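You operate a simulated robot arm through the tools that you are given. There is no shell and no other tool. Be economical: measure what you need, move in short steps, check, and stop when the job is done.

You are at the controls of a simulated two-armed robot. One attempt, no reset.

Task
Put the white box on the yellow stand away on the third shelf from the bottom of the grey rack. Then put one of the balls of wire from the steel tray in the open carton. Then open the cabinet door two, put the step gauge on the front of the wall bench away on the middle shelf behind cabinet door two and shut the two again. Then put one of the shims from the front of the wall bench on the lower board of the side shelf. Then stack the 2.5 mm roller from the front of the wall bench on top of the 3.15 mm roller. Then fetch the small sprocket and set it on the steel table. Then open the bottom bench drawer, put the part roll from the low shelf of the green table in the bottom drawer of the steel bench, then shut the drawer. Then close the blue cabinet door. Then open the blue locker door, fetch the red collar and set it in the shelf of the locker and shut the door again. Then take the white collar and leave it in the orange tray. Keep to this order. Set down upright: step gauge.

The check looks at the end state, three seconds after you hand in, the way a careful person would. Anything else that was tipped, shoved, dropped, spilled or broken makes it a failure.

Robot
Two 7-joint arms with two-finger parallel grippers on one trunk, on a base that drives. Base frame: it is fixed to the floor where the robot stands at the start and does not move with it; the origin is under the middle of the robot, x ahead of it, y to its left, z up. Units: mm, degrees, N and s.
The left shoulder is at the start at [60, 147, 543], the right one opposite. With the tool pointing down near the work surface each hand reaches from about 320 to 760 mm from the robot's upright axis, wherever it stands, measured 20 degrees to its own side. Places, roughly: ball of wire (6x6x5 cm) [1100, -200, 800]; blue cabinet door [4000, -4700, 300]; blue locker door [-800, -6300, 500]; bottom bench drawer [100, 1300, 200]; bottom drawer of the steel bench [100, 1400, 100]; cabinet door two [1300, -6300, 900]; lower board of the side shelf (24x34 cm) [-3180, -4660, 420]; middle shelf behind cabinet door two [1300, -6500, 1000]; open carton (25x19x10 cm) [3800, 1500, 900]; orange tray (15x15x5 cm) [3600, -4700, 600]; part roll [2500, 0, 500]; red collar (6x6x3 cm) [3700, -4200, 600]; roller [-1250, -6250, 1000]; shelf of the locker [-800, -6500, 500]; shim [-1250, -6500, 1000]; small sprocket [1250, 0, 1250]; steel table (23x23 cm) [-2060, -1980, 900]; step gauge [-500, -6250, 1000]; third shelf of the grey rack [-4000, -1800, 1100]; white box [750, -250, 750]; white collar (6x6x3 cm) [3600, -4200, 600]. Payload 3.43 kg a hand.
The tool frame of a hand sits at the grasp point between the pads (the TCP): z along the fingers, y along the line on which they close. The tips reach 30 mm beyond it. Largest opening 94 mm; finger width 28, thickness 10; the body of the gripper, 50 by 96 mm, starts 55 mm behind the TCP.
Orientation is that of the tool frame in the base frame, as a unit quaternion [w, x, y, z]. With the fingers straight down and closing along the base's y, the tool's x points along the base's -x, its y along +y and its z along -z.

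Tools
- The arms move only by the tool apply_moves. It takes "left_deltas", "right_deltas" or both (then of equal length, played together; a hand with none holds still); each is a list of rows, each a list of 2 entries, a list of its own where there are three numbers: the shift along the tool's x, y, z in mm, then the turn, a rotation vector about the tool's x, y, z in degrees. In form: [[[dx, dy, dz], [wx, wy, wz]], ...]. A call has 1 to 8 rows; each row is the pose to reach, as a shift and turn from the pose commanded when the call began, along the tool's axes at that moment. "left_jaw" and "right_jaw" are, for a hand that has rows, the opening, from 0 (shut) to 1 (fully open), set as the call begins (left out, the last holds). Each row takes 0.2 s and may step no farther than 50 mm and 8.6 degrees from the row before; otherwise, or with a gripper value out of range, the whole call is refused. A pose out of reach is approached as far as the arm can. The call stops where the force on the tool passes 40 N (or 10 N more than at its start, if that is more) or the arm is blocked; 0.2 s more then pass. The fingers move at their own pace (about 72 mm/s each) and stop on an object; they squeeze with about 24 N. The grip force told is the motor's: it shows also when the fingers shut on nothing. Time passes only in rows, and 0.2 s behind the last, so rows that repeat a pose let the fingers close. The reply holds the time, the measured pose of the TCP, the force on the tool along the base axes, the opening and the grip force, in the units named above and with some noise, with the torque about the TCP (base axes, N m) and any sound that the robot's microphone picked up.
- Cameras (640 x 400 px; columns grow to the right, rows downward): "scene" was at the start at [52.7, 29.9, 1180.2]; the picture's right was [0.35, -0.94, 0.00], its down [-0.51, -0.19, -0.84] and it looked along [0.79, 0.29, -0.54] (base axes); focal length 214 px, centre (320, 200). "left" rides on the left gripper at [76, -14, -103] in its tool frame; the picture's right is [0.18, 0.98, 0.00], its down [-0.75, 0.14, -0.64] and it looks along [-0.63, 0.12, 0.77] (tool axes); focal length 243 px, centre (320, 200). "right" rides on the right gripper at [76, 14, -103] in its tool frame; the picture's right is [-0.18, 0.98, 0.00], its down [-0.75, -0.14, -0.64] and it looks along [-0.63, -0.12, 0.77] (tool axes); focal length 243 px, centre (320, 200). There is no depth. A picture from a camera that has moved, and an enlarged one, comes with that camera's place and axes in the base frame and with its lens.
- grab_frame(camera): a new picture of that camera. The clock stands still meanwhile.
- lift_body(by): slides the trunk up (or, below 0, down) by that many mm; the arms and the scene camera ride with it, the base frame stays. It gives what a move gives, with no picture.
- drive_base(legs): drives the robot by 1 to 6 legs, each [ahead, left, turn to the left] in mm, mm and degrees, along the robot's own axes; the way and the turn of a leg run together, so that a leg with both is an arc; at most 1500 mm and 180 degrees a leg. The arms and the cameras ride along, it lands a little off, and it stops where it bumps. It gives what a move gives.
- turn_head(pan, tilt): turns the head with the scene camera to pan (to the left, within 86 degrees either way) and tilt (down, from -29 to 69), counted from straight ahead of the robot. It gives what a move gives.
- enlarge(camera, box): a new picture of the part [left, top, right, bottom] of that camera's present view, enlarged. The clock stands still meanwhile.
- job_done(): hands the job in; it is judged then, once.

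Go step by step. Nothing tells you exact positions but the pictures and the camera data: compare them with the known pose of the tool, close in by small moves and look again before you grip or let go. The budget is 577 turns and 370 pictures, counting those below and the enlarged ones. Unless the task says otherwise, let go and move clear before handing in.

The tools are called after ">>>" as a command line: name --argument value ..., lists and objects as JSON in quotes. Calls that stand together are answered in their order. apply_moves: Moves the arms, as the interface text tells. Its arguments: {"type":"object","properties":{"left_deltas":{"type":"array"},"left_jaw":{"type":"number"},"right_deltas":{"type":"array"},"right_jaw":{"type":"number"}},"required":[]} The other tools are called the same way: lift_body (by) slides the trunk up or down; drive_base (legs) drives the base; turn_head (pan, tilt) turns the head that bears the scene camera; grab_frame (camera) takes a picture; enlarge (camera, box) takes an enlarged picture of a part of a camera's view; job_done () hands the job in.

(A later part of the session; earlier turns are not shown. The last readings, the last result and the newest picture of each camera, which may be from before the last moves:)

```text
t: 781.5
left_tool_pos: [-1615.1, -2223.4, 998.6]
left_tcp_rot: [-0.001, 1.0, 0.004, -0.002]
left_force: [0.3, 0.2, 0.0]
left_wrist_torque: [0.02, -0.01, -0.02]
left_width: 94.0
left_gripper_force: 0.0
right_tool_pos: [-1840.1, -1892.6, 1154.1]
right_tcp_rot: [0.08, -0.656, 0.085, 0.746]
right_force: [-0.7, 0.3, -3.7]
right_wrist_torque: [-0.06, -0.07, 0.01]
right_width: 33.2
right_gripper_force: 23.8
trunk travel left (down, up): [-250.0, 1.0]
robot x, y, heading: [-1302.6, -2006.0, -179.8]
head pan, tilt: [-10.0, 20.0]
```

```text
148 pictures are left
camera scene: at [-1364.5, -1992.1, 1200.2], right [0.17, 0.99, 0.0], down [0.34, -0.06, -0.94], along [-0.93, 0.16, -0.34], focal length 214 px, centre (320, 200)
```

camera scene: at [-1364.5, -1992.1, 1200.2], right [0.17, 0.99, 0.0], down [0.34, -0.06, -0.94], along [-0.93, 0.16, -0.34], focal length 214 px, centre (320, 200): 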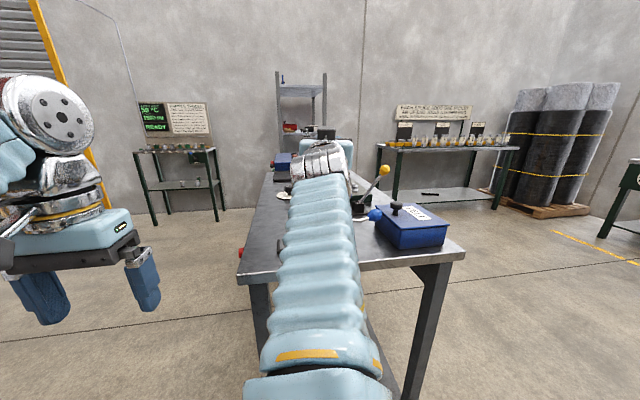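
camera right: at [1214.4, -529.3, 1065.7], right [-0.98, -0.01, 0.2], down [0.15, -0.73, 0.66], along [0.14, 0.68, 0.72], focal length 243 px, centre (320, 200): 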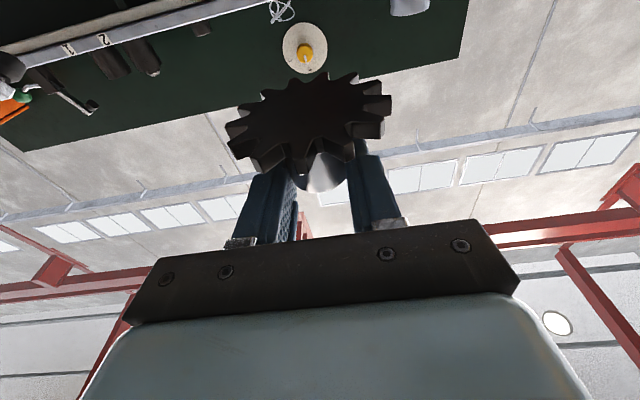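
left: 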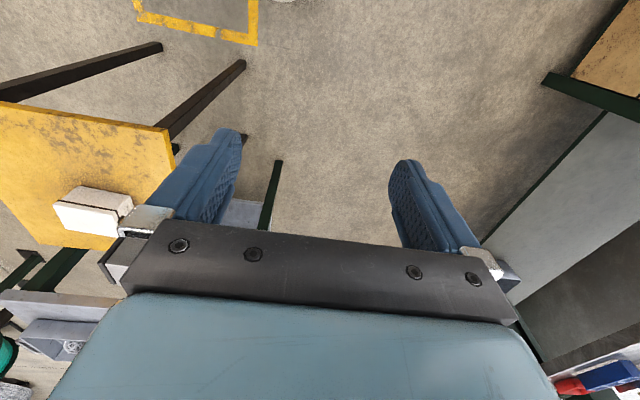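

It's a longer steel workbench; the target zone is its free south part around (-2060,-1980). I'll approach from the south edge so the wrist camera stays off the table.

>>> drive_base --legs '[[0, 690, 0], [0, 0, -90], [0, 880, 0]]'

>>> turn_head --pan 0 --tilt 30

>>> grab_frame --camera "scene"

```text
t: 793.5
left_tool_pos: [-2394.2, -2382.7, 999.9]
left_tcp_rot: [0.002, -0.699, 0.715, 0.001]
left_force: [0.8, -0.2, 0.2]
left_wrist_torque: [0.03, 0.0, -0.01]
left_width: 93.9
left_gripper_force: 0.0
right_tool_pos: [-2057.6, -2169.7, 1155.7]
right_tcp_rot: [0.591, -0.396, 0.529, 0.463]
right_force: [-1.0, -0.4, -3.5]
right_wrist_torque: [-0.07, 0.04, 0.01]
right_width: 33.0
right_gripper_force: 23.7
trunk travel left (down, up): [-250.0, 1.0]
robot x, y, heading: [-2186.1, -2702.5, 88.4]
head pan, tilt: [-10.0, 20.0]
```

```text
t: 794.2
left_tool_pos: [-2395.4, -2384.1, 998.6]
left_tcp_rot: [0.002, -0.699, 0.715, 0.001]
left_force: [-0.8, -0.5, 0.0]
left_wrist_torque: [0.02, -0.01, 0.0]
left_width: 93.9
left_gripper_force: 0.1
right_tool_pos: [-2056.3, -2168.8, 1154.5]
right_tcp_rot: [0.59, -0.397, 0.529, 0.463]
right_force: [0.1, 0.7, -4.2]
right_wrist_torque: [-0.04, 0.0, -0.06]
right_width: 32.7
right_gripper_force: 23.9
trunk travel left (down, up): [-250.0, 1.0]
robot x, y, heading: [-2188.1, -2704.8, 88.6]
head pan, tilt: [0.0, 30.0]
```

```text
147 pictures are left
camera scene: at [-2186.2, -2643.8, 1184.2], right [1.0, -0.02, 0.0], down [-0.01, -0.5, -0.87], along [0.02, 0.87, -0.5], focal length 214 px, centre (320, 200)
```

scene: 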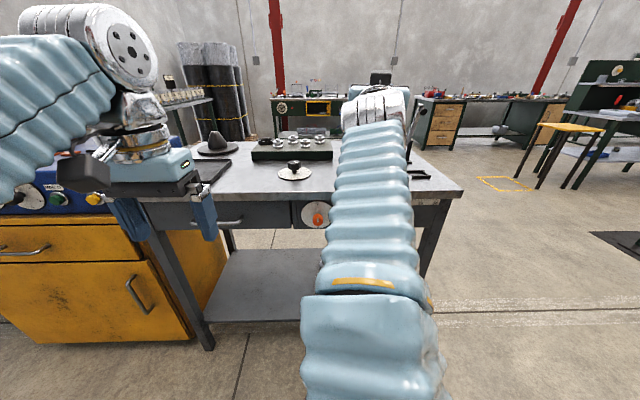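

The zone right of the white disc is free. Drive 108 mm forward, then lower in steps.

>>> drive_base --legs '[[108, 0, 0]]'

>>> apply_moves --right_deltas '[[[35, 0, -4.5], [0, 0, 0]], [[75, 0, -9.6], [0, 0, 0]], [[115, 0, -14.7], [0, 0, 0]], [[150, 0, -19.2], [0, 0, 0]], [[180, 0, -23], [0, 0, 0]]]'

>>> grab_frame --camera "right"

>>> grab_frame --camera "scene"

```text
t: 795.4
left_tool_pos: [-2392.0, -2276.0, 998.8]
left_tcp_rot: [0.002, -0.699, 0.715, 0.001]
left_force: [0.6, 0.3, -0.1]
left_wrist_torque: [-0.01, 0.03, 0.02]
left_width: 94.0
left_gripper_force: 0.1
right_tool_pos: [-2054.9, -2060.0, 1155.3]
right_tcp_rot: [0.59, -0.397, 0.529, 0.463]
right_force: [-0.3, -0.5, -5.3]
right_wrist_torque: [-0.08, 0.01, 0.0]
right_width: 33.2
right_gripper_force: 23.9
trunk travel left (down, up): [-250.0, 1.0]
robot x, y, heading: [-2183.7, -2596.4, 88.5]
head pan, tilt: [0.0, 30.0]
```

```text
t: 796.8
left_tool_pos: [-2392.2, -2275.9, 999.7]
left_tcp_rot: [0.002, -0.699, 0.715, 0.002]
left_force: [-1.1, -0.7, 0.4]
left_wrist_torque: [-0.01, -0.01, -0.01]
left_width: 94.0
left_gripper_force: 0.0
right_tool_pos: [-2023.3, -2051.2, 964.5]
right_tcp_rot: [0.577, -0.381, 0.561, 0.455]
right_force: [-0.5, 0.0, -4.9]
right_wrist_torque: [-0.06, 0.02, 0.01]
right_width: 32.8
right_gripper_force: 24.0
trunk travel left (down, up): [-250.0, 1.0]
robot x, y, heading: [-2184.7, -2595.0, 88.6]
head pan, tilt: [0.0, 30.0]
stopped in row 5 (right hand): the arm was blocked; the commanded pose is now the measured one
```

```text
146 pictures are left
camera right: at [-2071.3, -2137.4, 880.2], right [-0.93, 0.27, 0.25], down [-0.03, -0.73, 0.69], along [0.37, 0.63, 0.68], focal length 243 px, centre (320, 200)
```

right: 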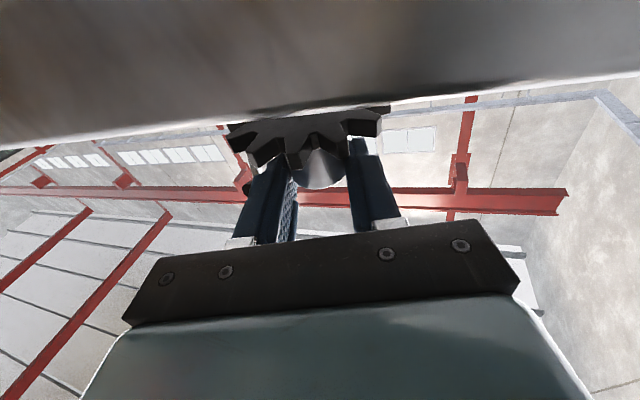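

```text
145 pictures are left
camera scene: at [-2183.6, -2536.1, 1184.1], right [1.0, -0.02, 0.0], down [-0.01, -0.5, -0.87], along [0.02, 0.87, -0.5], focal length 214 px, centre (320, 200)
```

scene: 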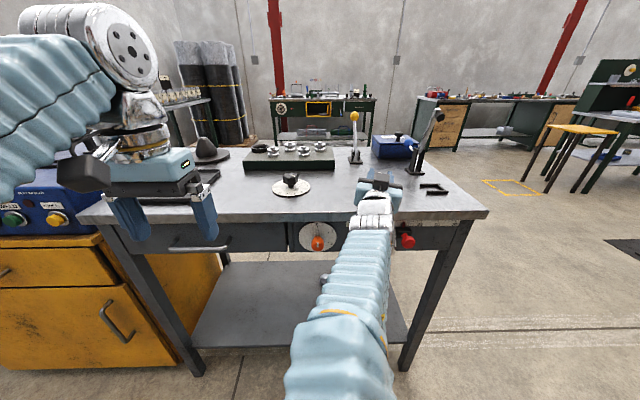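

The arm reported a block near the end and the hand yawed a bit. I'll zoom to see whether anything touches.

>>> enlarge --camera "scene" --box '[280, 160, 440, 260]'

```text
4.00 times, centred on (360, 210) of scene
camera zoom: at [-2183.6, -2536.1, 1184.1], right [1.0, -0.02, 0.0], down [-0.01, -0.5, -0.87], along [0.02, 0.87, -0.5], focal length 858 px, centre (160, 160)
```

zoom: 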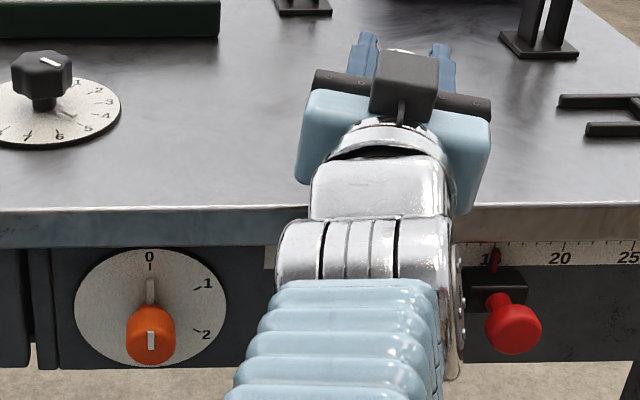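

The wrist camera likely brushed the table's front edge. I'll raise slightly, pull back 16 mm, and lower with the trunk.

>>> apply_moves --right_deltas '[[[-8, 0, 0], [0, 0, 0]], [[-8, -5, -16], [0, 0, 0]], [[-8, -5, -16], [0, 0, 0]]]'

>>> lift_body --by -20

>>> grab_frame --camera "right"

```text
t: 797.8
left_tool_pos: [-2392.1, -2274.9, 999.3]
left_tcp_rot: [0.001, -0.699, 0.715, 0.0]
left_force: [-0.3, 0.0, -0.1]
left_wrist_torque: [-0.03, -0.01, 0.03]
left_width: 94.2
left_gripper_force: 0.2
right_tool_pos: [-1992.9, -2061.4, 960.2]
right_tcp_rot: [0.584, -0.371, 0.578, 0.432]
right_force: [0.0, -0.2, -4.9]
right_wrist_torque: [-0.09, 0.0, 0.01]
right_width: 33.1
right_gripper_force: 23.6
trunk travel left (down, up): [-250.0, 1.0]
robot x, y, heading: [-2180.0, -2591.2, 88.5]
head pan, tilt: [0.0, 30.0]
stopped in row 3 (right hand): the arm was blocked; the commanded pose is now the measured one
```

```text
t: 798.4
left_tool_pos: [-2392.9, -2274.2, 979.1]
left_tcp_rot: [0.002, -0.699, 0.715, 0.001]
left_force: [-0.2, 0.2, 0.0]
left_wrist_torque: [0.01, 0.01, 0.03]
left_width: 94.0
left_gripper_force: 0.0
right_tool_pos: [-1992.9, -2061.1, 943.3]
right_tcp_rot: [0.585, -0.37, 0.576, 0.435]
right_force: [2.6, 2.8, 5.7]
right_wrist_torque: [0.28, -0.5, 0.04]
right_width: 33.3
right_gripper_force: 24.4
trunk travel left (down, up): [-230.0, 20.0]
robot x, y, heading: [-2179.7, -2593.8, 88.9]
head pan, tilt: [0.0, 30.0]
```

```text
143 pictures are left
camera right: at [-2046.0, -2145.8, 860.4], right [-0.91, 0.33, 0.25], down [-0.07, -0.71, 0.7], along [0.41, 0.62, 0.67], focal length 243 px, centre (320, 200)
```

right: 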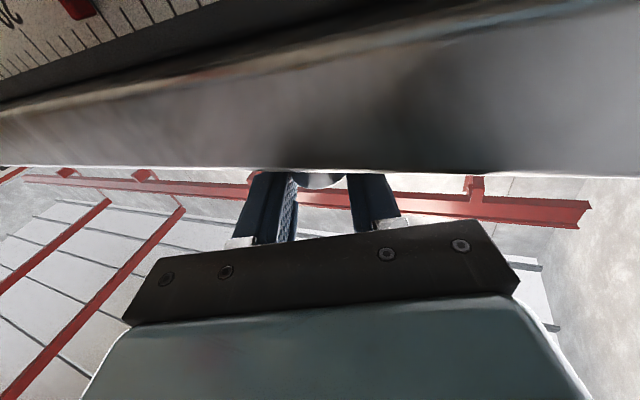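

The wheel is just touching, but near the zone's east side. I'll lift 12 mm, shift the base 45 mm left, and lower again.

>>> lift_body --by 14

>>> drive_base --legs '[[0, 50, 0]]'

>>> lift_body --by -12

>>> enlarge --camera "scene" --box '[280, 150, 440, 250]'

```text
t: 799.1
left_tool_pos: [-2392.7, -2275.0, 993.3]
left_tcp_rot: [0.003, -0.699, 0.715, 0.001]
left_force: [-0.6, 0.4, -0.1]
left_wrist_torque: [0.02, 0.02, -0.03]
left_width: 93.8
left_gripper_force: 0.0
right_tool_pos: [-1993.2, -2061.0, 953.8]
right_tcp_rot: [0.585, -0.369, 0.578, 0.432]
right_force: [0.9, 0.5, -4.1]
right_wrist_torque: [-0.08, 0.03, 0.0]
right_width: 33.0
right_gripper_force: 23.9
trunk travel left (down, up): [-244.0, 6.0]
robot x, y, heading: [-2182.7, -2595.6, 88.6]
head pan, tilt: [0.0, 30.0]
```

```text
t: 800.0
left_tool_pos: [-2443.1, -2273.7, 992.2]
left_tcp_rot: [0.002, -0.699, 0.715, 0.001]
left_force: [-0.4, -0.9, 0.2]
left_wrist_torque: [0.01, 0.04, -0.01]
left_width: 93.8
left_gripper_force: 0.1
right_tool_pos: [-2042.7, -2061.3, 955.0]
right_tcp_rot: [0.585, -0.37, 0.578, 0.433]
right_force: [0.3, -0.4, -3.7]
right_wrist_torque: [-0.07, 0.09, 0.01]
right_width: 32.8
right_gripper_force: 23.7
trunk travel left (down, up): [-244.0, 6.0]
robot x, y, heading: [-2234.8, -2593.4, 88.6]
head pan, tilt: [0.0, 30.0]
```

```text
t: 800.6
left_tool_pos: [-2443.0, -2274.2, 980.1]
left_tcp_rot: [0.001, -0.699, 0.715, 0.001]
left_force: [-0.1, -0.3, 0.2]
left_wrist_torque: [-0.02, 0.01, -0.01]
left_width: 94.1
left_gripper_force: 0.0
right_tool_pos: [-2043.3, -2059.7, 944.0]
right_tcp_rot: [0.585, -0.37, 0.578, 0.433]
right_force: [-0.1, -0.3, -2.9]
right_wrist_torque: [-0.05, -0.11, -0.01]
right_width: 32.8
right_gripper_force: 24.2
trunk travel left (down, up): [-232.0, 18.0]
robot x, y, heading: [-2236.4, -2593.9, 88.5]
head pan, tilt: [0.0, 30.0]
```

```text
4.00 times, centred on (360, 200) of scene
camera zoom: at [-2233.9, -2535.1, 1166.1], right [1.0, -0.02, 0.0], down [-0.01, -0.5, -0.87], along [0.02, 0.87, -0.5], focal length 858 px, centre (160, 200)
```

zoom: 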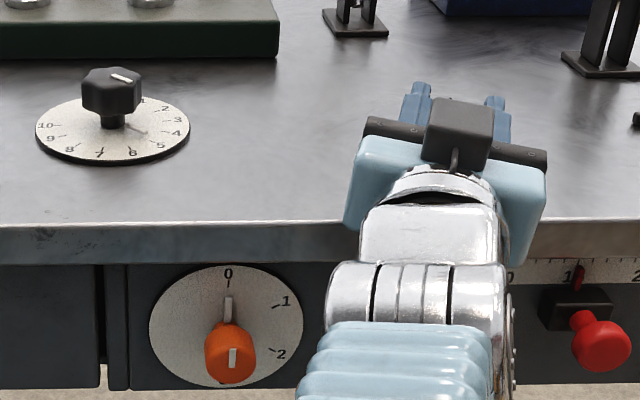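

>>> lift_body --by -3

>>> lift_body --by -2

>>> apply_moves --right_deltas '[[[0, 0, 0], [0, 0, 0]], [[0, 0, 0], [0, 0, 0]], [[0, 0, 0], [0, 0, 0]]]' --right_jaw 0.65

>>> grab_frame --camera "right"

```text
t: 801.1
left_tool_pos: [-2443.5, -2275.2, 978.7]
left_tcp_rot: [0.001, -0.699, 0.715, 0.001]
left_force: [-0.1, 0.5, -0.1]
left_wrist_torque: [-0.02, 0.02, 0.0]
left_width: 94.1
left_gripper_force: 0.1
right_tool_pos: [-2042.3, -2060.2, 942.6]
right_tcp_rot: [0.586, -0.369, 0.576, 0.435]
right_force: [1.7, 1.4, 10.5]
right_wrist_torque: [0.49, -0.6, -0.04]
right_width: 32.9
right_gripper_force: 23.5
trunk travel left (down, up): [-228.0, 21.0]
robot x, y, heading: [-2238.1, -2595.2, 88.7]
head pan, tilt: [0.0, 30.0]
```

```text
t: 801.6
left_tool_pos: [-2443.9, -2275.4, 975.5]
left_tcp_rot: [0.004, -0.699, 0.715, 0.0]
left_force: [0.8, 0.2, -0.6]
left_wrist_torque: [-0.02, 0.01, -0.02]
left_width: 94.2
left_gripper_force: 0.1
right_tool_pos: [-2044.2, -2060.6, 940.1]
right_tcp_rot: [0.586, -0.369, 0.576, 0.434]
right_force: [-2.9, -2.9, 17.1]
right_wrist_torque: [0.57, -0.64, -0.04]
right_width: 33.5
right_gripper_force: 23.1
trunk travel left (down, up): [-226.0, 23.0]
robot x, y, heading: [-2236.1, -2594.1, 88.6]
head pan, tilt: [0.0, 30.0]
```

```text
t: 802.4
left_tool_pos: [-2443.2, -2274.1, 976.3]
left_tcp_rot: [0.002, -0.699, 0.715, 0.001]
left_force: [-0.4, -0.3, 0.9]
left_wrist_torque: [-0.02, -0.01, 0.02]
left_width: 93.9
left_gripper_force: 0.1
right_tool_pos: [-2042.2, -2060.1, 938.7]
right_tcp_rot: [0.585, -0.369, 0.578, 0.433]
right_force: [0.0, 0.3, -0.5]
right_wrist_torque: [0.01, 0.0, 0.04]
right_width: 61.4
right_gripper_force: 0.0
trunk travel left (down, up): [-226.0, 23.0]
robot x, y, heading: [-2230.9, -2598.0, 88.7]
head pan, tilt: [0.0, 30.0]
```

```text
141 pictures are left
camera right: at [-2096.3, -2144.8, 856.1], right [-0.91, 0.33, 0.25], down [-0.07, -0.71, 0.7], along [0.41, 0.62, 0.67], focal length 243 px, centre (320, 200)
```

right: 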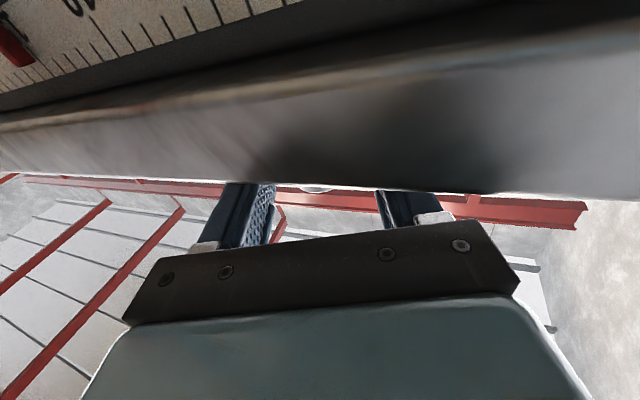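

Released. Retreat along the hand's own axis and verify.

>>> drive_base --legs '[[-140, 50, 0], [-150, 0, 0]]'

>>> enlarge --camera "scene" --box '[280, 100, 480, 225]'

```text
t: 804.8
left_tool_pos: [-2499.1, -2566.9, 975.4]
left_tcp_rot: [0.002, -0.698, 0.716, 0.001]
left_force: [0.0, -0.9, -0.1]
left_wrist_torque: [-0.02, -0.01, 0.0]
left_width: 94.1
left_gripper_force: 0.0
right_tool_pos: [-2098.3, -2354.3, 937.8]
right_tcp_rot: [0.586, -0.368, 0.578, 0.432]
right_force: [0.7, -0.6, 0.8]
right_wrist_torque: [0.03, 0.01, -0.04]
right_width: 61.0
right_gripper_force: 0.1
trunk travel left (down, up): [-226.0, 23.0]
robot x, y, heading: [-2294.2, -2886.7, 88.3]
head pan, tilt: [0.0, 30.0]
```

```text
3.20 times, centred on (380, 162) of scene
camera zoom: at [-2291.1, -2828.2, 1161.1], right [1.0, -0.03, 0.0], down [-0.01, -0.5, -0.87], along [0.02, 0.87, -0.5], focal length 686 px, centre (128, 320)
```

zoom: 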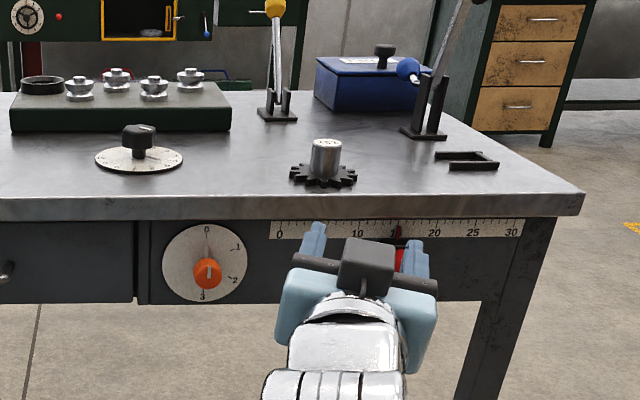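

The sprocket stands on the steel table: task 6 done. Next the bottom drawer of the steel bench near (100,1300). Driving there.

>>> drive_base --legs '[[0, -1150, 1.7], [1300, 0, 0], [600, 0, 0], [0, -1050, 0], [1400, 0, 0]]'

>>> turn_head --pan 0 --tilt 30

>>> grab_frame --camera "scene"

```text
t: 831.3
left_tool_pos: [-235.6, 672.7, 975.9]
left_tcp_rot: [0.002, -0.694, 0.72, 0.0]
left_force: [-0.2, -0.2, 0.1]
left_wrist_torque: [-0.02, -0.01, 0.02]
left_width: 93.9
left_gripper_force: 0.2
right_tool_pos: [168.6, 880.4, 939.8]
right_tcp_rot: [0.588, -0.366, 0.58, 0.429]
right_force: [1.0, -0.4, -0.7]
right_wrist_torque: [0.0, 0.02, -0.02]
right_width: 60.9
right_gripper_force: 0.0
trunk travel left (down, up): [-226.0, 23.0]
robot x, y, heading: [-28.3, 347.8, 87.8]
head pan, tilt: [0.0, 30.0]
```

```text
t: 831.9
left_tool_pos: [-234.8, 672.2, 976.2]
left_tcp_rot: [0.002, -0.694, 0.72, 0.001]
left_force: [0.0, 0.4, 0.6]
left_wrist_torque: [0.0, 0.0, 0.0]
left_width: 93.7
left_gripper_force: 0.0
right_tool_pos: [167.6, 881.0, 938.8]
right_tcp_rot: [0.589, -0.364, 0.581, 0.428]
right_force: [0.4, -0.2, -0.5]
right_wrist_torque: [0.0, 0.03, -0.02]
right_width: 61.2
right_gripper_force: 0.1
trunk travel left (down, up): [-226.0, 23.0]
robot x, y, heading: [-31.5, 347.1, 87.9]
head pan, tilt: [0.0, 30.0]
```

```text
139 pictures are left
camera scene: at [-30.1, 408.3, 1161.2], right [1.0, -0.04, 0.0], down [-0.02, -0.5, -0.87], along [0.03, 0.87, -0.5], focal length 214 px, centre (320, 200)
```

scene: 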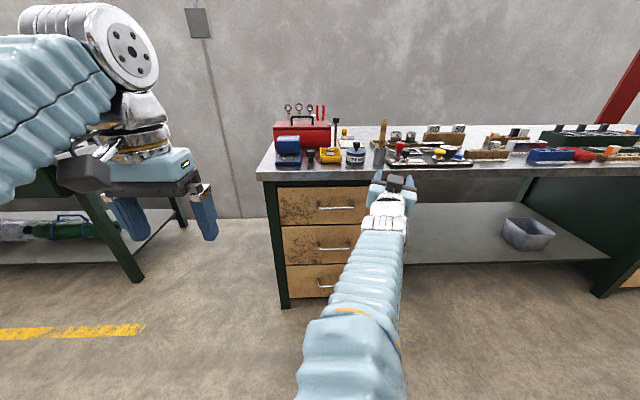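

The bottom drawer's handle is a horizontal bar near (60,1170,202). I'll turn the hand to point down (rolled 90°, so one finger goes behind the bar), and lower the trunk.

>>> apply_moves --right_deltas '[[[0, 0, -20], [0, 8, 0]], [[0, 0, -40], [0, 16, 0]], [[0, 0, -60], [0, 24, 0]], [[0, 0, -80], [0, 32, 0]], [[0, 0, -100], [0, 40, 0]], [[0, 0, -110], [0, 48, 0]], [[0, 0, -120], [0, 56, 0]], [[0, 0, -120], [0, 64, 0]]]'

>>> apply_moves --right_deltas '[[[0, 0, 0], [0, 8, 0]], [[0, 0, 0], [0, 16, 0]], [[0, 0, 0], [0, 24, 0]], [[0, 0, 0], [0, 30, 0]], [[0, 0, 0], [0, 30, 0]]]' --right_jaw 1

>>> lift_body --by -200

```text
t: 832.6
left_tool_pos: [-235.9, 672.6, 976.2]
left_tcp_rot: [0.002, -0.693, 0.72, 0.001]
left_force: [0.1, -0.2, -1.0]
left_wrist_torque: [0.0, 0.01, -0.03]
left_width: 94.2
left_gripper_force: 0.0
right_tool_pos: [217.3, 848.7, 911.6]
right_tcp_rot: [0.495, -0.393, 0.712, 0.306]
right_force: [0.4, -0.1, -0.3]
right_wrist_torque: [0.01, -0.01, 0.02]
right_width: 61.3
right_gripper_force: 0.0
trunk travel left (down, up): [-226.0, 23.0]
robot x, y, heading: [-30.5, 348.5, 87.6]
head pan, tilt: [0.0, 30.0]
stopped in row 3 (right hand): the arm was blocked; the commanded pose is now the measured one
```

```text
t: 833.8
left_tool_pos: [-235.6, 672.6, 975.7]
left_tcp_rot: [0.002, -0.695, 0.719, 0.001]
left_force: [0.5, 0.4, 0.7]
left_wrist_torque: [-0.02, 0.04, -0.01]
left_width: 93.9
left_gripper_force: 0.1
right_tool_pos: [219.6, 849.7, 912.6]
right_tcp_rot: [0.294, -0.458, 0.816, 0.193]
right_force: [-0.3, -0.9, 0.1]
right_wrist_torque: [0.0, -0.01, -0.03]
right_width: 93.9
right_gripper_force: 0.0
trunk travel left (down, up): [-226.0, 23.0]
robot x, y, heading: [-32.2, 350.0, 87.5]
head pan, tilt: [0.0, 30.0]
```

```text
t: 836.0
left_tool_pos: [-235.1, 672.3, 776.8]
left_tcp_rot: [0.002, -0.694, 0.72, 0.0]
left_force: [-0.1, -0.4, 0.2]
left_wrist_torque: [0.0, 0.03, -0.01]
left_width: 94.1
left_gripper_force: 0.1
right_tool_pos: [219.9, 850.3, 713.0]
right_tcp_rot: [0.295, -0.458, 0.816, 0.194]
right_force: [-0.1, 0.3, 0.2]
right_wrist_torque: [-0.01, -0.01, 0.0]
right_width: 94.0
right_gripper_force: 0.0
trunk travel left (down, up): [-26.0, 224.0]
robot x, y, heading: [-29.0, 351.2, 88.1]
head pan, tilt: [0.0, 30.0]
```

>>> apply_moves --right_deltas '[[[10, 0, 0], [0, 8, 0]], [[20, 0, 0], [0, 16, 0]], [[30, 0, 0], [0, 24, 0]], [[40, 0, 0], [0, 32, 0]], [[50, 0, 0], [0, 40, 0]], [[50, 0, 0], [0, 41, 0]]]'

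>>> apply_moves --right_deltas '[[[0, 0, 0], [0, 0, -8]], [[0, 0, 0], [0, 0, -16]], [[0, 0, 0], [0, 0, -24]], [[0, 0, 0], [0, 0, -32]], [[0, 0, 0], [0, 0, -40]], [[0, 0, 0], [0, 0, -48]], [[0, 0, 0], [0, 0, -56]], [[0, 0, 0], [0, 0, -64]]]'

>>> apply_moves --right_deltas '[[[0, 0, 0], [0, 0, -8]], [[0, 0, 0], [0, 0, -16]], [[0, 0, 0], [0, 0, -24]], [[0, 0, 0], [0, 0, -32]], [[0, 0, 0], [0, 0, -40]], [[0, 0, 0], [0, 0, -48]], [[0, 0, 0], [0, 0, -55]]]'

>>> drive_base --legs '[[200, 0, 2]]'

>>> grab_frame --camera "right"

>>> grab_frame --camera "scene"

```text
t: 837.4
left_tool_pos: [-235.7, 672.0, 776.4]
left_tcp_rot: [0.001, -0.694, 0.72, 0.0]
left_force: [0.5, 0.0, 0.6]
left_wrist_torque: [0.0, -0.04, -0.01]
left_width: 94.1
left_gripper_force: 0.0
right_tool_pos: [197.9, 817.8, 678.9]
right_tcp_rot: [-0.01, -0.497, 0.868, 0.022]
right_force: [0.1, -0.1, 0.7]
right_wrist_torque: [0.0, -0.02, 0.01]
right_width: 93.9
right_gripper_force: 0.0
trunk travel left (down, up): [-26.0, 224.0]
robot x, y, heading: [-33.1, 350.9, 87.9]
head pan, tilt: [0.0, 30.0]
```

```text
t: 839.2
left_tool_pos: [-235.4, 673.3, 776.2]
left_tcp_rot: [0.001, -0.694, 0.72, 0.001]
left_force: [0.6, -0.8, -0.4]
left_wrist_torque: [0.06, 0.0, -0.01]
left_width: 94.1
left_gripper_force: 0.1
right_tool_pos: [197.8, 817.0, 679.5]
right_tcp_rot: [-0.004, 0.882, -0.47, -0.024]
right_force: [-0.2, 0.2, 0.4]
right_wrist_torque: [-0.01, 0.01, -0.03]
right_width: 93.9
right_gripper_force: 0.0
trunk travel left (down, up): [-26.0, 224.0]
robot x, y, heading: [-33.5, 348.8, 88.0]
head pan, tilt: [0.0, 30.0]
```

```text
t: 840.8
left_tool_pos: [-236.6, 672.1, 774.9]
left_tcp_rot: [0.002, -0.694, 0.72, 0.0]
left_force: [-0.2, -0.5, -0.6]
left_wrist_torque: [0.03, 0.03, 0.01]
left_width: 94.2
left_gripper_force: 0.1
right_tool_pos: [198.3, 818.5, 679.6]
right_tcp_rot: [-0.013, 1.0, -0.011, -0.019]
right_force: [-0.2, 0.7, -0.6]
right_wrist_torque: [0.02, 0.0, -0.01]
right_width: 93.8
right_gripper_force: 0.1
trunk travel left (down, up): [-26.0, 224.0]
robot x, y, heading: [-33.8, 348.7, 88.0]
head pan, tilt: [0.0, 30.0]
```

```text
t: 842.3
left_tool_pos: [-241.0, 860.6, 775.6]
left_tcp_rot: [0.002, -0.705, 0.709, 0.0]
left_force: [-0.4, 0.8, 0.1]
left_wrist_torque: [0.0, -0.02, -0.01]
left_width: 93.9
left_gripper_force: 0.1
right_tool_pos: [188.5, 1017.8, 680.0]
right_tcp_rot: [-0.013, 1.0, 0.004, -0.019]
right_force: [1.1, -0.3, -0.7]
right_wrist_torque: [-0.04, 0.0, -0.01]
right_width: 94.0
right_gripper_force: 0.0
trunk travel left (down, up): [-26.0, 224.0]
robot x, y, heading: [-27.2, 542.4, 89.6]
head pan, tilt: [0.0, 30.0]
```

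```text
138 pictures are left
camera right: at [268.0, 1002.9, 777.4], right [-0.18, -0.98, -0.02], down [-0.73, 0.12, 0.67], along [-0.66, 0.13, -0.74], focal length 243 px, centre (320, 200)
```

right: 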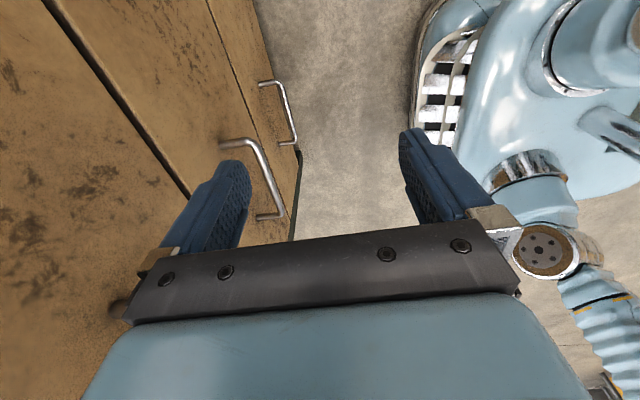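

```text
137 pictures are left
camera scene: at [-27.6, 603.4, 961.2], right [1.0, -0.01, 0.0], down [0.0, -0.5, -0.87], along [0.01, 0.87, -0.5], focal length 214 px, centre (320, 200)
```

scene: 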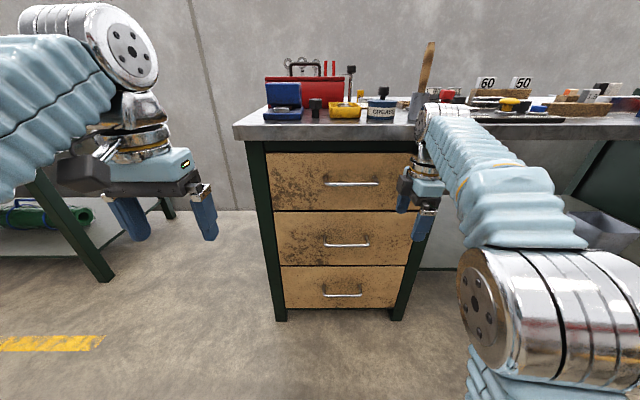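

Both views put the bottom handle's bar near (62,1115,~250). I'll bring the hand inboard and lower, then drive closer and re-measure.

>>> apply_moves --right_deltas '[[[-25, 12, 30], [0, 0, 0]], [[-50, 24, 60], [0, 0, 0]], [[-75, 36, 90], [0, 0, 0]], [[-100, 48, 120], [0, 0, 0]], [[-125, 60, 150], [0, 0, 0]], [[-150, 75, 180], [0, 0, 0]], [[-160, 90, 215], [0, 0, 0]], [[-160, 95, 250], [0, 0, 0]]]'

>>> drive_base --legs '[[100, -34, 0]]'

>>> grab_frame --camera "right"

>>> grab_frame --camera "scene"

```text
t: 844.1
left_tool_pos: [-241.7, 861.2, 775.8]
left_tcp_rot: [0.003, -0.706, 0.708, 0.0]
left_force: [0.1, 0.5, 0.7]
left_wrist_torque: [-0.01, 0.01, -0.02]
left_width: 93.7
left_gripper_force: 0.0
right_tool_pos: [21.3, 930.1, 435.7]
right_tcp_rot: [-0.013, 1.0, 0.004, -0.019]
right_force: [1.2, -0.8, 0.6]
right_wrist_torque: [-0.02, -0.03, 0.02]
right_width: 93.9
right_gripper_force: 0.0
trunk travel left (down, up): [-26.0, 224.0]
robot x, y, heading: [-25.0, 548.4, 89.7]
head pan, tilt: [0.0, 30.0]
```

```text
t: 845.3
left_tool_pos: [-203.5, 960.3, 775.7]
left_tcp_rot: [0.003, -0.704, 0.71, 0.0]
left_force: [-0.7, 0.2, -0.4]
left_wrist_torque: [0.04, 0.02, 0.0]
left_width: 93.9
left_gripper_force: 0.1
right_tool_pos: [58.3, 1028.5, 436.7]
right_tcp_rot: [-0.013, 1.0, 0.002, -0.018]
right_force: [0.6, 0.1, 0.0]
right_wrist_torque: [0.01, 0.01, 0.03]
right_width: 93.9
right_gripper_force: 0.0
trunk travel left (down, up): [-26.0, 224.0]
robot x, y, heading: [11.2, 642.2, 89.3]
head pan, tilt: [0.0, 30.0]
```

```text
136 pictures are left
camera right: at [138.6, 1011.9, 533.7], right [-0.18, -0.98, -0.02], down [-0.73, 0.12, 0.67], along [-0.66, 0.14, -0.74], focal length 243 px, centre (320, 200)
```

right: 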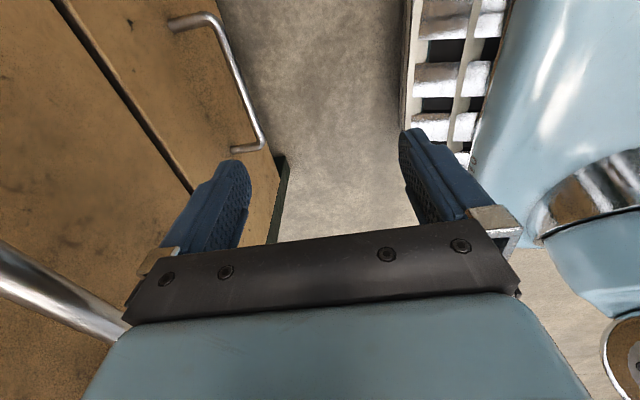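

```text
135 pictures are left
camera scene: at [8.1, 702.1, 961.2], right [1.0, -0.01, 0.0], down [-0.01, -0.5, -0.87], along [0.01, 0.87, -0.5], focal length 214 px, centre (320, 200)
```

scene: 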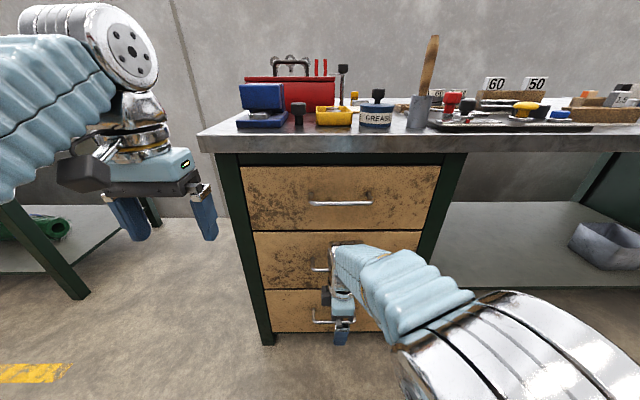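

The bar is near (62,1122,~240), and the hand must come at it tilted (the middle handle is above). I'll tilt the rolled hand forward 65°, so the fingers close nearly vertically on the bar, and look.

>>> apply_moves --right_deltas '[[[0, 0, 0], [8, 0, 0]], [[0, 0, 10], [16, 0, 0]], [[0, 0, 30], [24, 0, 0]], [[0, 0, 50], [32, 0, 0]], [[0, 0, 70], [40, 0, 0]], [[0, 0, 90], [48, 0, 0]], [[0, 0, 110], [56, 0, 0]], [[0, 0, 130], [64, 0, 0]]]' --right_jaw 0.7

>>> grab_frame --camera "right"

>>> enlarge --camera "scene" --box '[240, 220, 440, 345]'

```text
t: 847.1
left_tool_pos: [-203.0, 959.9, 775.3]
left_tcp_rot: [0.002, -0.704, 0.71, 0.001]
left_force: [0.9, 0.2, 0.2]
left_wrist_torque: [-0.02, -0.01, 0.05]
left_width: 94.1
left_gripper_force: 0.1
right_tool_pos: [29.0, 1052.8, 294.0]
right_tcp_rot: [-0.541, 0.841, -0.009, -0.017]
right_force: [-0.6, -0.3, -0.8]
right_wrist_torque: [-0.01, 0.02, 0.0]
right_width: 65.6
right_gripper_force: 0.0
right hand out of reach, approached as far as the arm can: row 5, 6, 7, 8
trunk travel left (down, up): [-26.0, 224.0]
robot x, y, heading: [8.3, 643.7, 89.7]
head pan, tilt: [0.0, 30.0]
```

```text
134 pictures are left
camera right: at [106.8, 953.6, 319.0], right [-0.22, -0.41, -0.89], down [-0.74, -0.53, 0.42], along [-0.64, 0.75, -0.18], focal length 243 px, centre (320, 200)
```

right: 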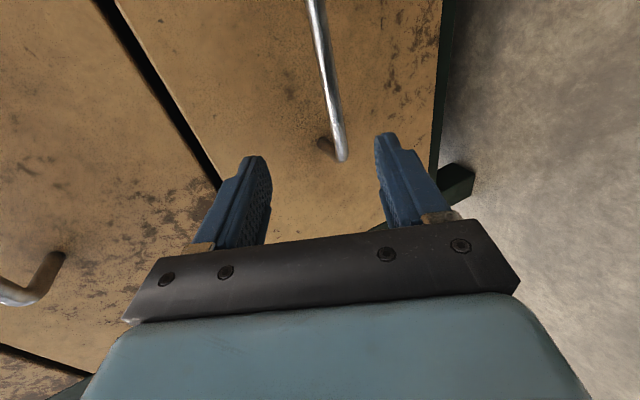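

```text
3.20 times, centred on (340, 282) of scene
camera zoom: at [8.2, 702.1, 961.3], right [1.0, -0.01, 0.0], down [-0.01, -0.5, -0.87], along [0.01, 0.87, -0.5], focal length 686 px, centre (256, -64)
```

zoom: 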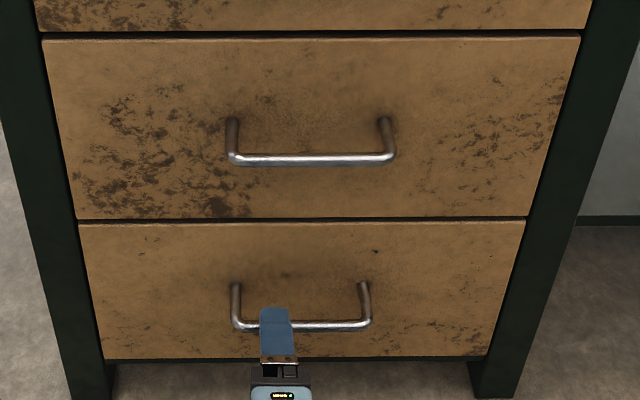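

The bar is at about (60,1136,242). I'll use the base to go right 30 and forward 60, the trunk to lower 26, then trim with the hand.

>>> lift_body --by -26

>>> drive_base --legs '[[40, -30, 0]]'

>>> grab_frame --camera "right"

```text
t: 847.8
left_tool_pos: [-204.2, 959.8, 750.6]
left_tcp_rot: [0.002, -0.704, 0.71, 0.001]
left_force: [-0.4, 0.4, 0.1]
left_wrist_torque: [-0.02, 0.01, -0.01]
left_width: 94.0
left_gripper_force: 0.0
right_tool_pos: [29.3, 1052.4, 267.5]
right_tcp_rot: [-0.541, 0.841, -0.009, -0.018]
right_force: [-0.2, 0.4, -0.4]
right_wrist_torque: [0.01, -0.01, -0.02]
right_width: 65.9
right_gripper_force: 0.1
trunk travel left (down, up): [-1.0, 250.0]
robot x, y, heading: [8.2, 640.2, 89.5]
head pan, tilt: [0.0, 30.0]
```

```text
t: 848.8
left_tool_pos: [-174.5, 1000.0, 749.4]
left_tcp_rot: [0.002, -0.705, 0.71, 0.001]
left_force: [-0.3, 0.3, -0.2]
left_wrist_torque: [0.0, -0.01, 0.01]
left_width: 94.1
left_gripper_force: 0.0
right_tool_pos: [59.8, 1093.4, 268.5]
right_tcp_rot: [-0.541, 0.841, -0.009, -0.017]
right_force: [0.6, -0.5, 0.2]
right_wrist_torque: [0.06, -0.03, 0.03]
right_width: 66.0
right_gripper_force: 0.0
trunk travel left (down, up): [-1.0, 250.0]
robot x, y, heading: [37.7, 683.6, 89.4]
head pan, tilt: [0.0, 30.0]
```

```text
132 pictures are left
camera right: at [137.1, 993.9, 293.4], right [-0.22, -0.41, -0.89], down [-0.74, -0.53, 0.42], along [-0.64, 0.75, -0.19], focal length 243 px, centre (320, 200)
```

right: 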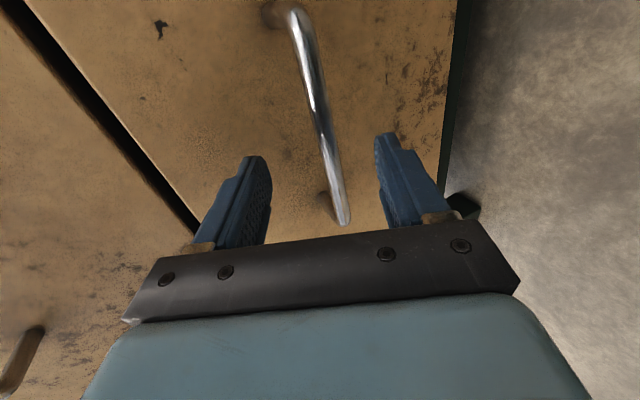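

Bar nearly centred between fingers. Move in 36 mm with a 10 mm downward trim.

>>> apply_moves --right_deltas '[[[0, 5, 12], [0, 0, 0]], [[0, 10, 24], [0, 0, 0]], [[0, 10, 36], [0, 0, 0]]]'

>>> grab_frame --camera "right"

```text
t: 849.5
left_tool_pos: [-173.5, 998.4, 751.7]
left_tcp_rot: [0.002, -0.704, 0.711, 0.002]
left_force: [-0.7, -0.4, 0.3]
left_wrist_torque: [0.02, 0.0, -0.02]
left_width: 93.7
left_gripper_force: 0.1
right_tool_pos: [61.1, 1121.2, 242.3]
right_tcp_rot: [-0.54, 0.842, -0.01, -0.013]
right_force: [5.5, -21.6, 7.5]
right_wrist_torque: [0.87, 0.09, -0.36]
right_width: 64.9
right_gripper_force: 0.2
trunk travel left (down, up): [-1.0, 250.0]
robot x, y, heading: [39.5, 683.0, 89.5]
head pan, tilt: [0.0, 30.0]
```

```text
131 pictures are left
camera right: at [137.1, 1021.5, 268.2], right [-0.21, -0.41, -0.89], down [-0.74, -0.52, 0.42], along [-0.64, 0.75, -0.19], focal length 243 px, centre (320, 200)
```

right: 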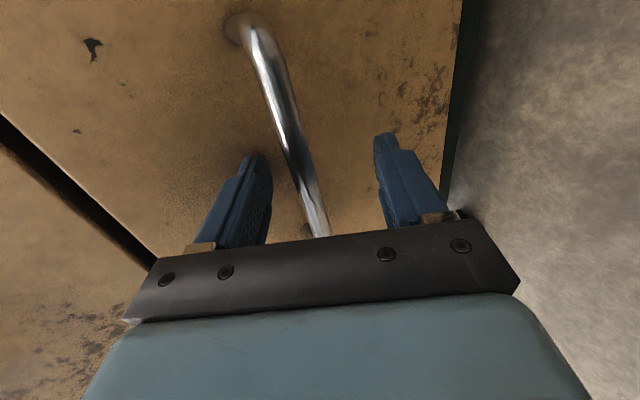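

Fingertips reached the drawer face with the bar between them. Ease back 4 mm and close.

>>> apply_moves --right_deltas '[[[0, 0, -4], [0, 0, 0]]]'

>>> apply_moves --right_deltas '[[[0, 0, 0], [0, 0, 0]], [[0, 0, 0], [0, 0, 0]], [[0, 0, 0], [0, 0, 0]], [[0, 0, 0], [0, 0, 0]]]' --right_jaw 0

>>> drive_base --legs '[[-60, 0, 0]]'

>>> grab_frame --camera "scene"

```text
t: 850.0
left_tool_pos: [-173.2, 1000.4, 749.9]
left_tcp_rot: [0.002, -0.704, 0.71, 0.0]
left_force: [0.7, -0.8, 0.3]
left_wrist_torque: [0.0, 0.01, 0.0]
left_width: 93.9
left_gripper_force: 0.0
right_tool_pos: [58.9, 1117.6, 245.2]
right_tcp_rot: [-0.541, 0.841, -0.009, -0.017]
right_force: [-0.1, -0.4, 0.2]
right_wrist_torque: [0.0, 0.0, -0.02]
right_width: 66.0
right_gripper_force: 0.0
trunk travel left (down, up): [-1.0, 250.0]
robot x, y, heading: [43.3, 686.0, 89.6]
head pan, tilt: [0.0, 30.0]
```

```text
t: 850.8
left_tool_pos: [-173.8, 1000.1, 749.4]
left_tcp_rot: [0.003, -0.704, 0.71, 0.001]
left_force: [0.0, 0.0, -1.1]
left_wrist_torque: [0.0, 0.01, 0.03]
left_width: 93.8
left_gripper_force: 0.0
right_tool_pos: [59.9, 1120.3, 247.8]
right_tcp_rot: [-0.547, 0.837, -0.01, -0.018]
right_force: [1.6, 3.1, 18.7]
right_wrist_torque: [0.04, -0.98, 0.63]
right_width: 16.9
right_gripper_force: 45.1
trunk travel left (down, up): [-1.0, 250.0]
robot x, y, heading: [39.8, 678.7, 89.6]
head pan, tilt: [0.0, 30.0]
stopped in row 4 (right hand): the force on the tool passed its limit at 42 N (the readings are from after the stop); the commanded pose is now the measured one
```

```text
t: 851.8
left_tool_pos: [-173.9, 938.9, 751.1]
left_tcp_rot: [0.002, -0.704, 0.71, 0.001]
left_force: [-0.4, 0.3, -0.1]
left_wrist_torque: [0.01, 0.0, 0.01]
left_width: 94.1
left_gripper_force: 0.1
right_tool_pos: [57.8, 1059.0, 248.3]
right_tcp_rot: [-0.546, 0.837, -0.011, -0.018]
right_force: [7.8, 4.1, 33.3]
right_wrist_torque: [0.05, -0.91, 0.53]
right_width: 17.0
right_gripper_force: 44.5
trunk travel left (down, up): [-1.0, 250.0]
robot x, y, heading: [38.2, 621.9, 89.7]
head pan, tilt: [0.0, 30.0]
```

```text
130 pictures are left
camera scene: at [37.8, 680.8, 935.4], right [1.0, -0.01, 0.0], down [-0.01, -0.5, -0.87], along [0.01, 0.87, -0.5], focal length 214 px, centre (320, 200)
```

scene: 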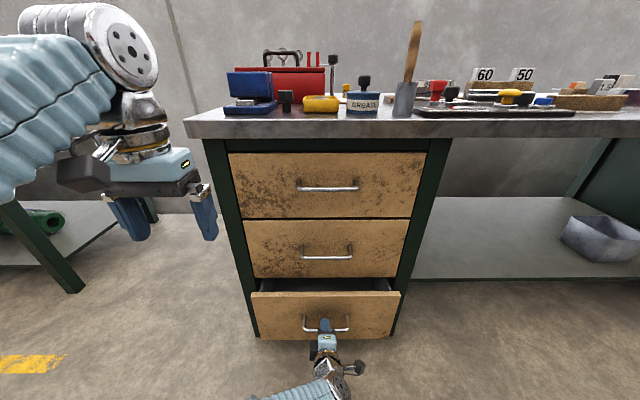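

The drawer is sliding open. Pull another 200 mm.

>>> drive_base --legs '[[-110, 0, 0], [-90, 0, 0]]'

>>> grab_frame --camera "scene"

```text
t: 853.7
left_tool_pos: [-177.1, 739.2, 750.6]
left_tcp_rot: [0.002, -0.704, 0.711, 0.001]
left_force: [0.0, -1.2, 0.3]
left_wrist_torque: [-0.01, -0.01, 0.02]
left_width: 94.0
left_gripper_force: 0.0
right_tool_pos: [58.2, 860.3, 249.0]
right_tcp_rot: [-0.547, 0.837, -0.013, -0.014]
right_force: [30.6, 2.2, 23.1]
right_wrist_torque: [0.09, -1.03, 0.11]
right_width: 17.1
right_gripper_force: 45.0
trunk travel left (down, up): [-1.0, 250.0]
robot x, y, heading: [34.2, 426.2, 89.5]
head pan, tilt: [0.0, 30.0]
```

```text
129 pictures are left
camera scene: at [36.0, 481.9, 935.3], right [1.0, -0.01, 0.0], down [-0.01, -0.5, -0.87], along [0.01, 0.87, -0.5], focal length 214 px, centre (320, 200)
```

scene: 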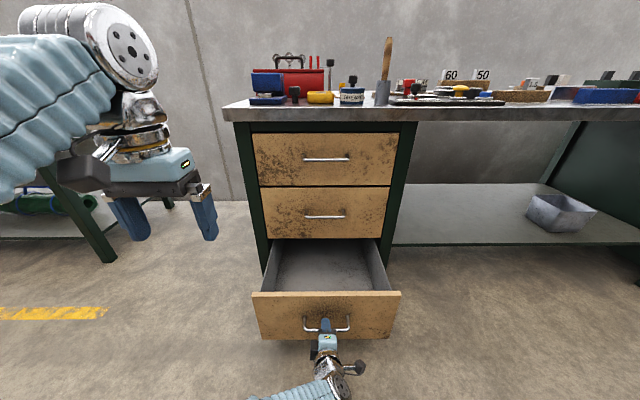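

The drawer is open ~260 mm and empty. Release and back away.

>>> apply_moves --right_deltas '[[[0, 0, 0], [0, 0, 0]], [[0, 0, 0], [0, 0, 0]], [[0, 0, 0], [0, 0, 0]]]' --right_jaw 0.7

>>> drive_base --legs '[[-130, 0, 0]]'

>>> lift_body --by 249

>>> drive_base --legs '[[0, 0, -89.5], [0, 330, 0], [1200, 0, 0]]'

>>> turn_head --pan -50 --tilt 25

>>> grab_frame --camera "scene"

```text
t: 854.5
left_tool_pos: [-176.0, 741.3, 750.7]
left_tcp_rot: [0.002, -0.704, 0.711, 0.0]
left_force: [-0.9, -0.4, -0.3]
left_wrist_torque: [-0.02, 0.0, 0.01]
left_width: 94.0
left_gripper_force: 0.0
right_tool_pos: [58.1, 860.6, 248.4]
right_tcp_rot: [-0.546, 0.838, -0.013, -0.014]
right_force: [-0.2, -0.1, 0.6]
right_wrist_torque: [-0.01, 0.02, 0.01]
right_width: 65.7
right_gripper_force: 0.0
trunk travel left (down, up): [-1.0, 250.0]
robot x, y, heading: [37.6, 424.5, 89.5]
head pan, tilt: [0.0, 30.0]
```

```text
t: 855.8
left_tool_pos: [-178.6, 609.4, 750.5]
left_tcp_rot: [0.002, -0.704, 0.71, 0.001]
left_force: [0.4, -0.3, 0.1]
left_wrist_torque: [0.0, -0.02, -0.02]
left_width: 94.0
left_gripper_force: 0.1
right_tool_pos: [57.8, 729.1, 247.5]
right_tcp_rot: [-0.546, 0.838, -0.012, -0.015]
right_force: [0.0, -0.4, -0.2]
right_wrist_torque: [-0.02, -0.02, 0.02]
right_width: 65.7
right_gripper_force: 0.0
trunk travel left (down, up): [-1.0, 250.0]
robot x, y, heading: [34.8, 290.6, 89.5]
head pan, tilt: [0.0, 30.0]
```

```text
t: 858.4
left_tool_pos: [-178.3, 610.3, 999.7]
left_tcp_rot: [0.002, -0.704, 0.71, 0.0]
left_force: [1.3, 0.0, -0.4]
left_wrist_torque: [0.0, 0.02, -0.01]
left_width: 93.9
left_gripper_force: 0.0
right_tool_pos: [56.1, 729.8, 497.0]
right_tcp_rot: [-0.546, 0.837, -0.012, -0.015]
right_force: [-1.0, -0.2, 0.3]
right_wrist_torque: [0.01, 0.04, 0.01]
right_width: 65.8
right_gripper_force: 0.0
trunk travel left (down, up): [-250.0, 1.0]
robot x, y, heading: [34.2, 294.0, 89.6]
head pan, tilt: [0.0, 30.0]
```

```text
t: 870.0
left_tool_pos: [1538.6, 839.7, 999.9]
left_tcp_rot: [0.002, 0.007, 1.0, -0.001]
left_force: [0.0, 0.2, 0.1]
left_wrist_torque: [-0.01, -0.03, 0.0]
left_width: 94.1
left_gripper_force: 0.1
right_tool_pos: [1656.9, 604.3, 497.2]
right_tcp_rot: [0.396, -0.581, 0.603, -0.377]
right_force: [-1.2, 0.2, 0.1]
right_wrist_torque: [0.02, -0.03, 0.04]
right_width: 66.1
right_gripper_force: 0.0
trunk travel left (down, up): [-250.0, 1.0]
robot x, y, heading: [1217.6, 626.8, -1.0]
head pan, tilt: [0.0, 30.0]
```

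```text
t: 871.2
left_tool_pos: [1538.8, 840.9, 999.4]
left_tcp_rot: [0.002, 0.007, 1.0, -0.001]
left_force: [0.1, 0.0, -1.1]
left_wrist_torque: [0.0, -0.01, 0.02]
left_width: 93.8
left_gripper_force: 0.0
right_tool_pos: [1657.5, 605.0, 498.1]
right_tcp_rot: [0.395, -0.582, 0.602, -0.377]
right_force: [0.1, 0.7, -0.4]
right_wrist_torque: [0.04, 0.02, 0.03]
right_width: 65.8
right_gripper_force: 0.2
trunk travel left (down, up): [-250.0, 1.0]
robot x, y, heading: [1216.5, 627.3, -0.7]
head pan, tilt: [-50.0, 25.0]
```

```text
128 pictures are left
camera scene: at [1247.2, 557.1, 1192.1], right [-0.78, -0.63, 0.0], down [-0.27, 0.33, -0.91], along [0.57, -0.7, -0.42], focal length 214 px, centre (320, 200)
```

scene: 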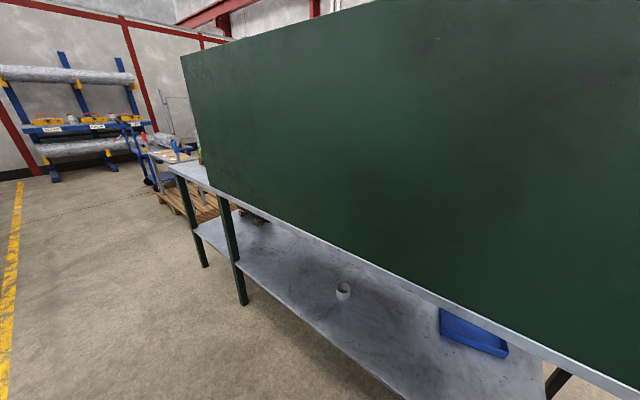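

The part roll should be on the low shelf further along (x≈2400). I'll drive to x≈2150 and look.

>>> drive_base --legs '[[950, 0, 0]]'

>>> grab_frame --camera "scene"

```text
t: 876.2
left_tool_pos: [2501.8, 812.7, 997.9]
left_tcp_rot: [0.002, 0.015, 1.0, -0.001]
left_force: [0.5, 0.3, -0.7]
left_wrist_torque: [-0.04, 0.01, -0.05]
left_width: 93.8
left_gripper_force: 0.1
right_tool_pos: [2617.6, 575.6, 497.1]
right_tcp_rot: [0.393, -0.577, 0.607, -0.38]
right_force: [0.2, 0.5, -0.8]
right_wrist_torque: [0.01, 0.01, 0.02]
right_width: 65.6
right_gripper_force: 0.0
trunk travel left (down, up): [-250.0, 1.0]
robot x, y, heading: [2182.9, 607.7, -2.1]
head pan, tilt: [-50.0, 25.0]
```

```text
127 pictures are left
camera scene: at [2206.9, 534.0, 1192.1], right [-0.79, -0.62, 0.0], down [-0.26, 0.33, -0.91], along [0.56, -0.71, -0.42], focal length 214 px, centre (320, 200)
```

scene: 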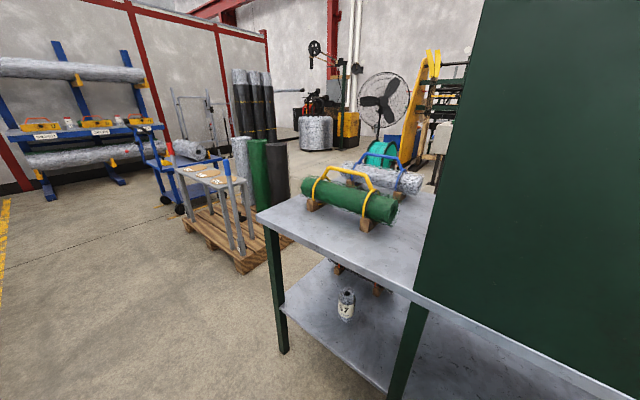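

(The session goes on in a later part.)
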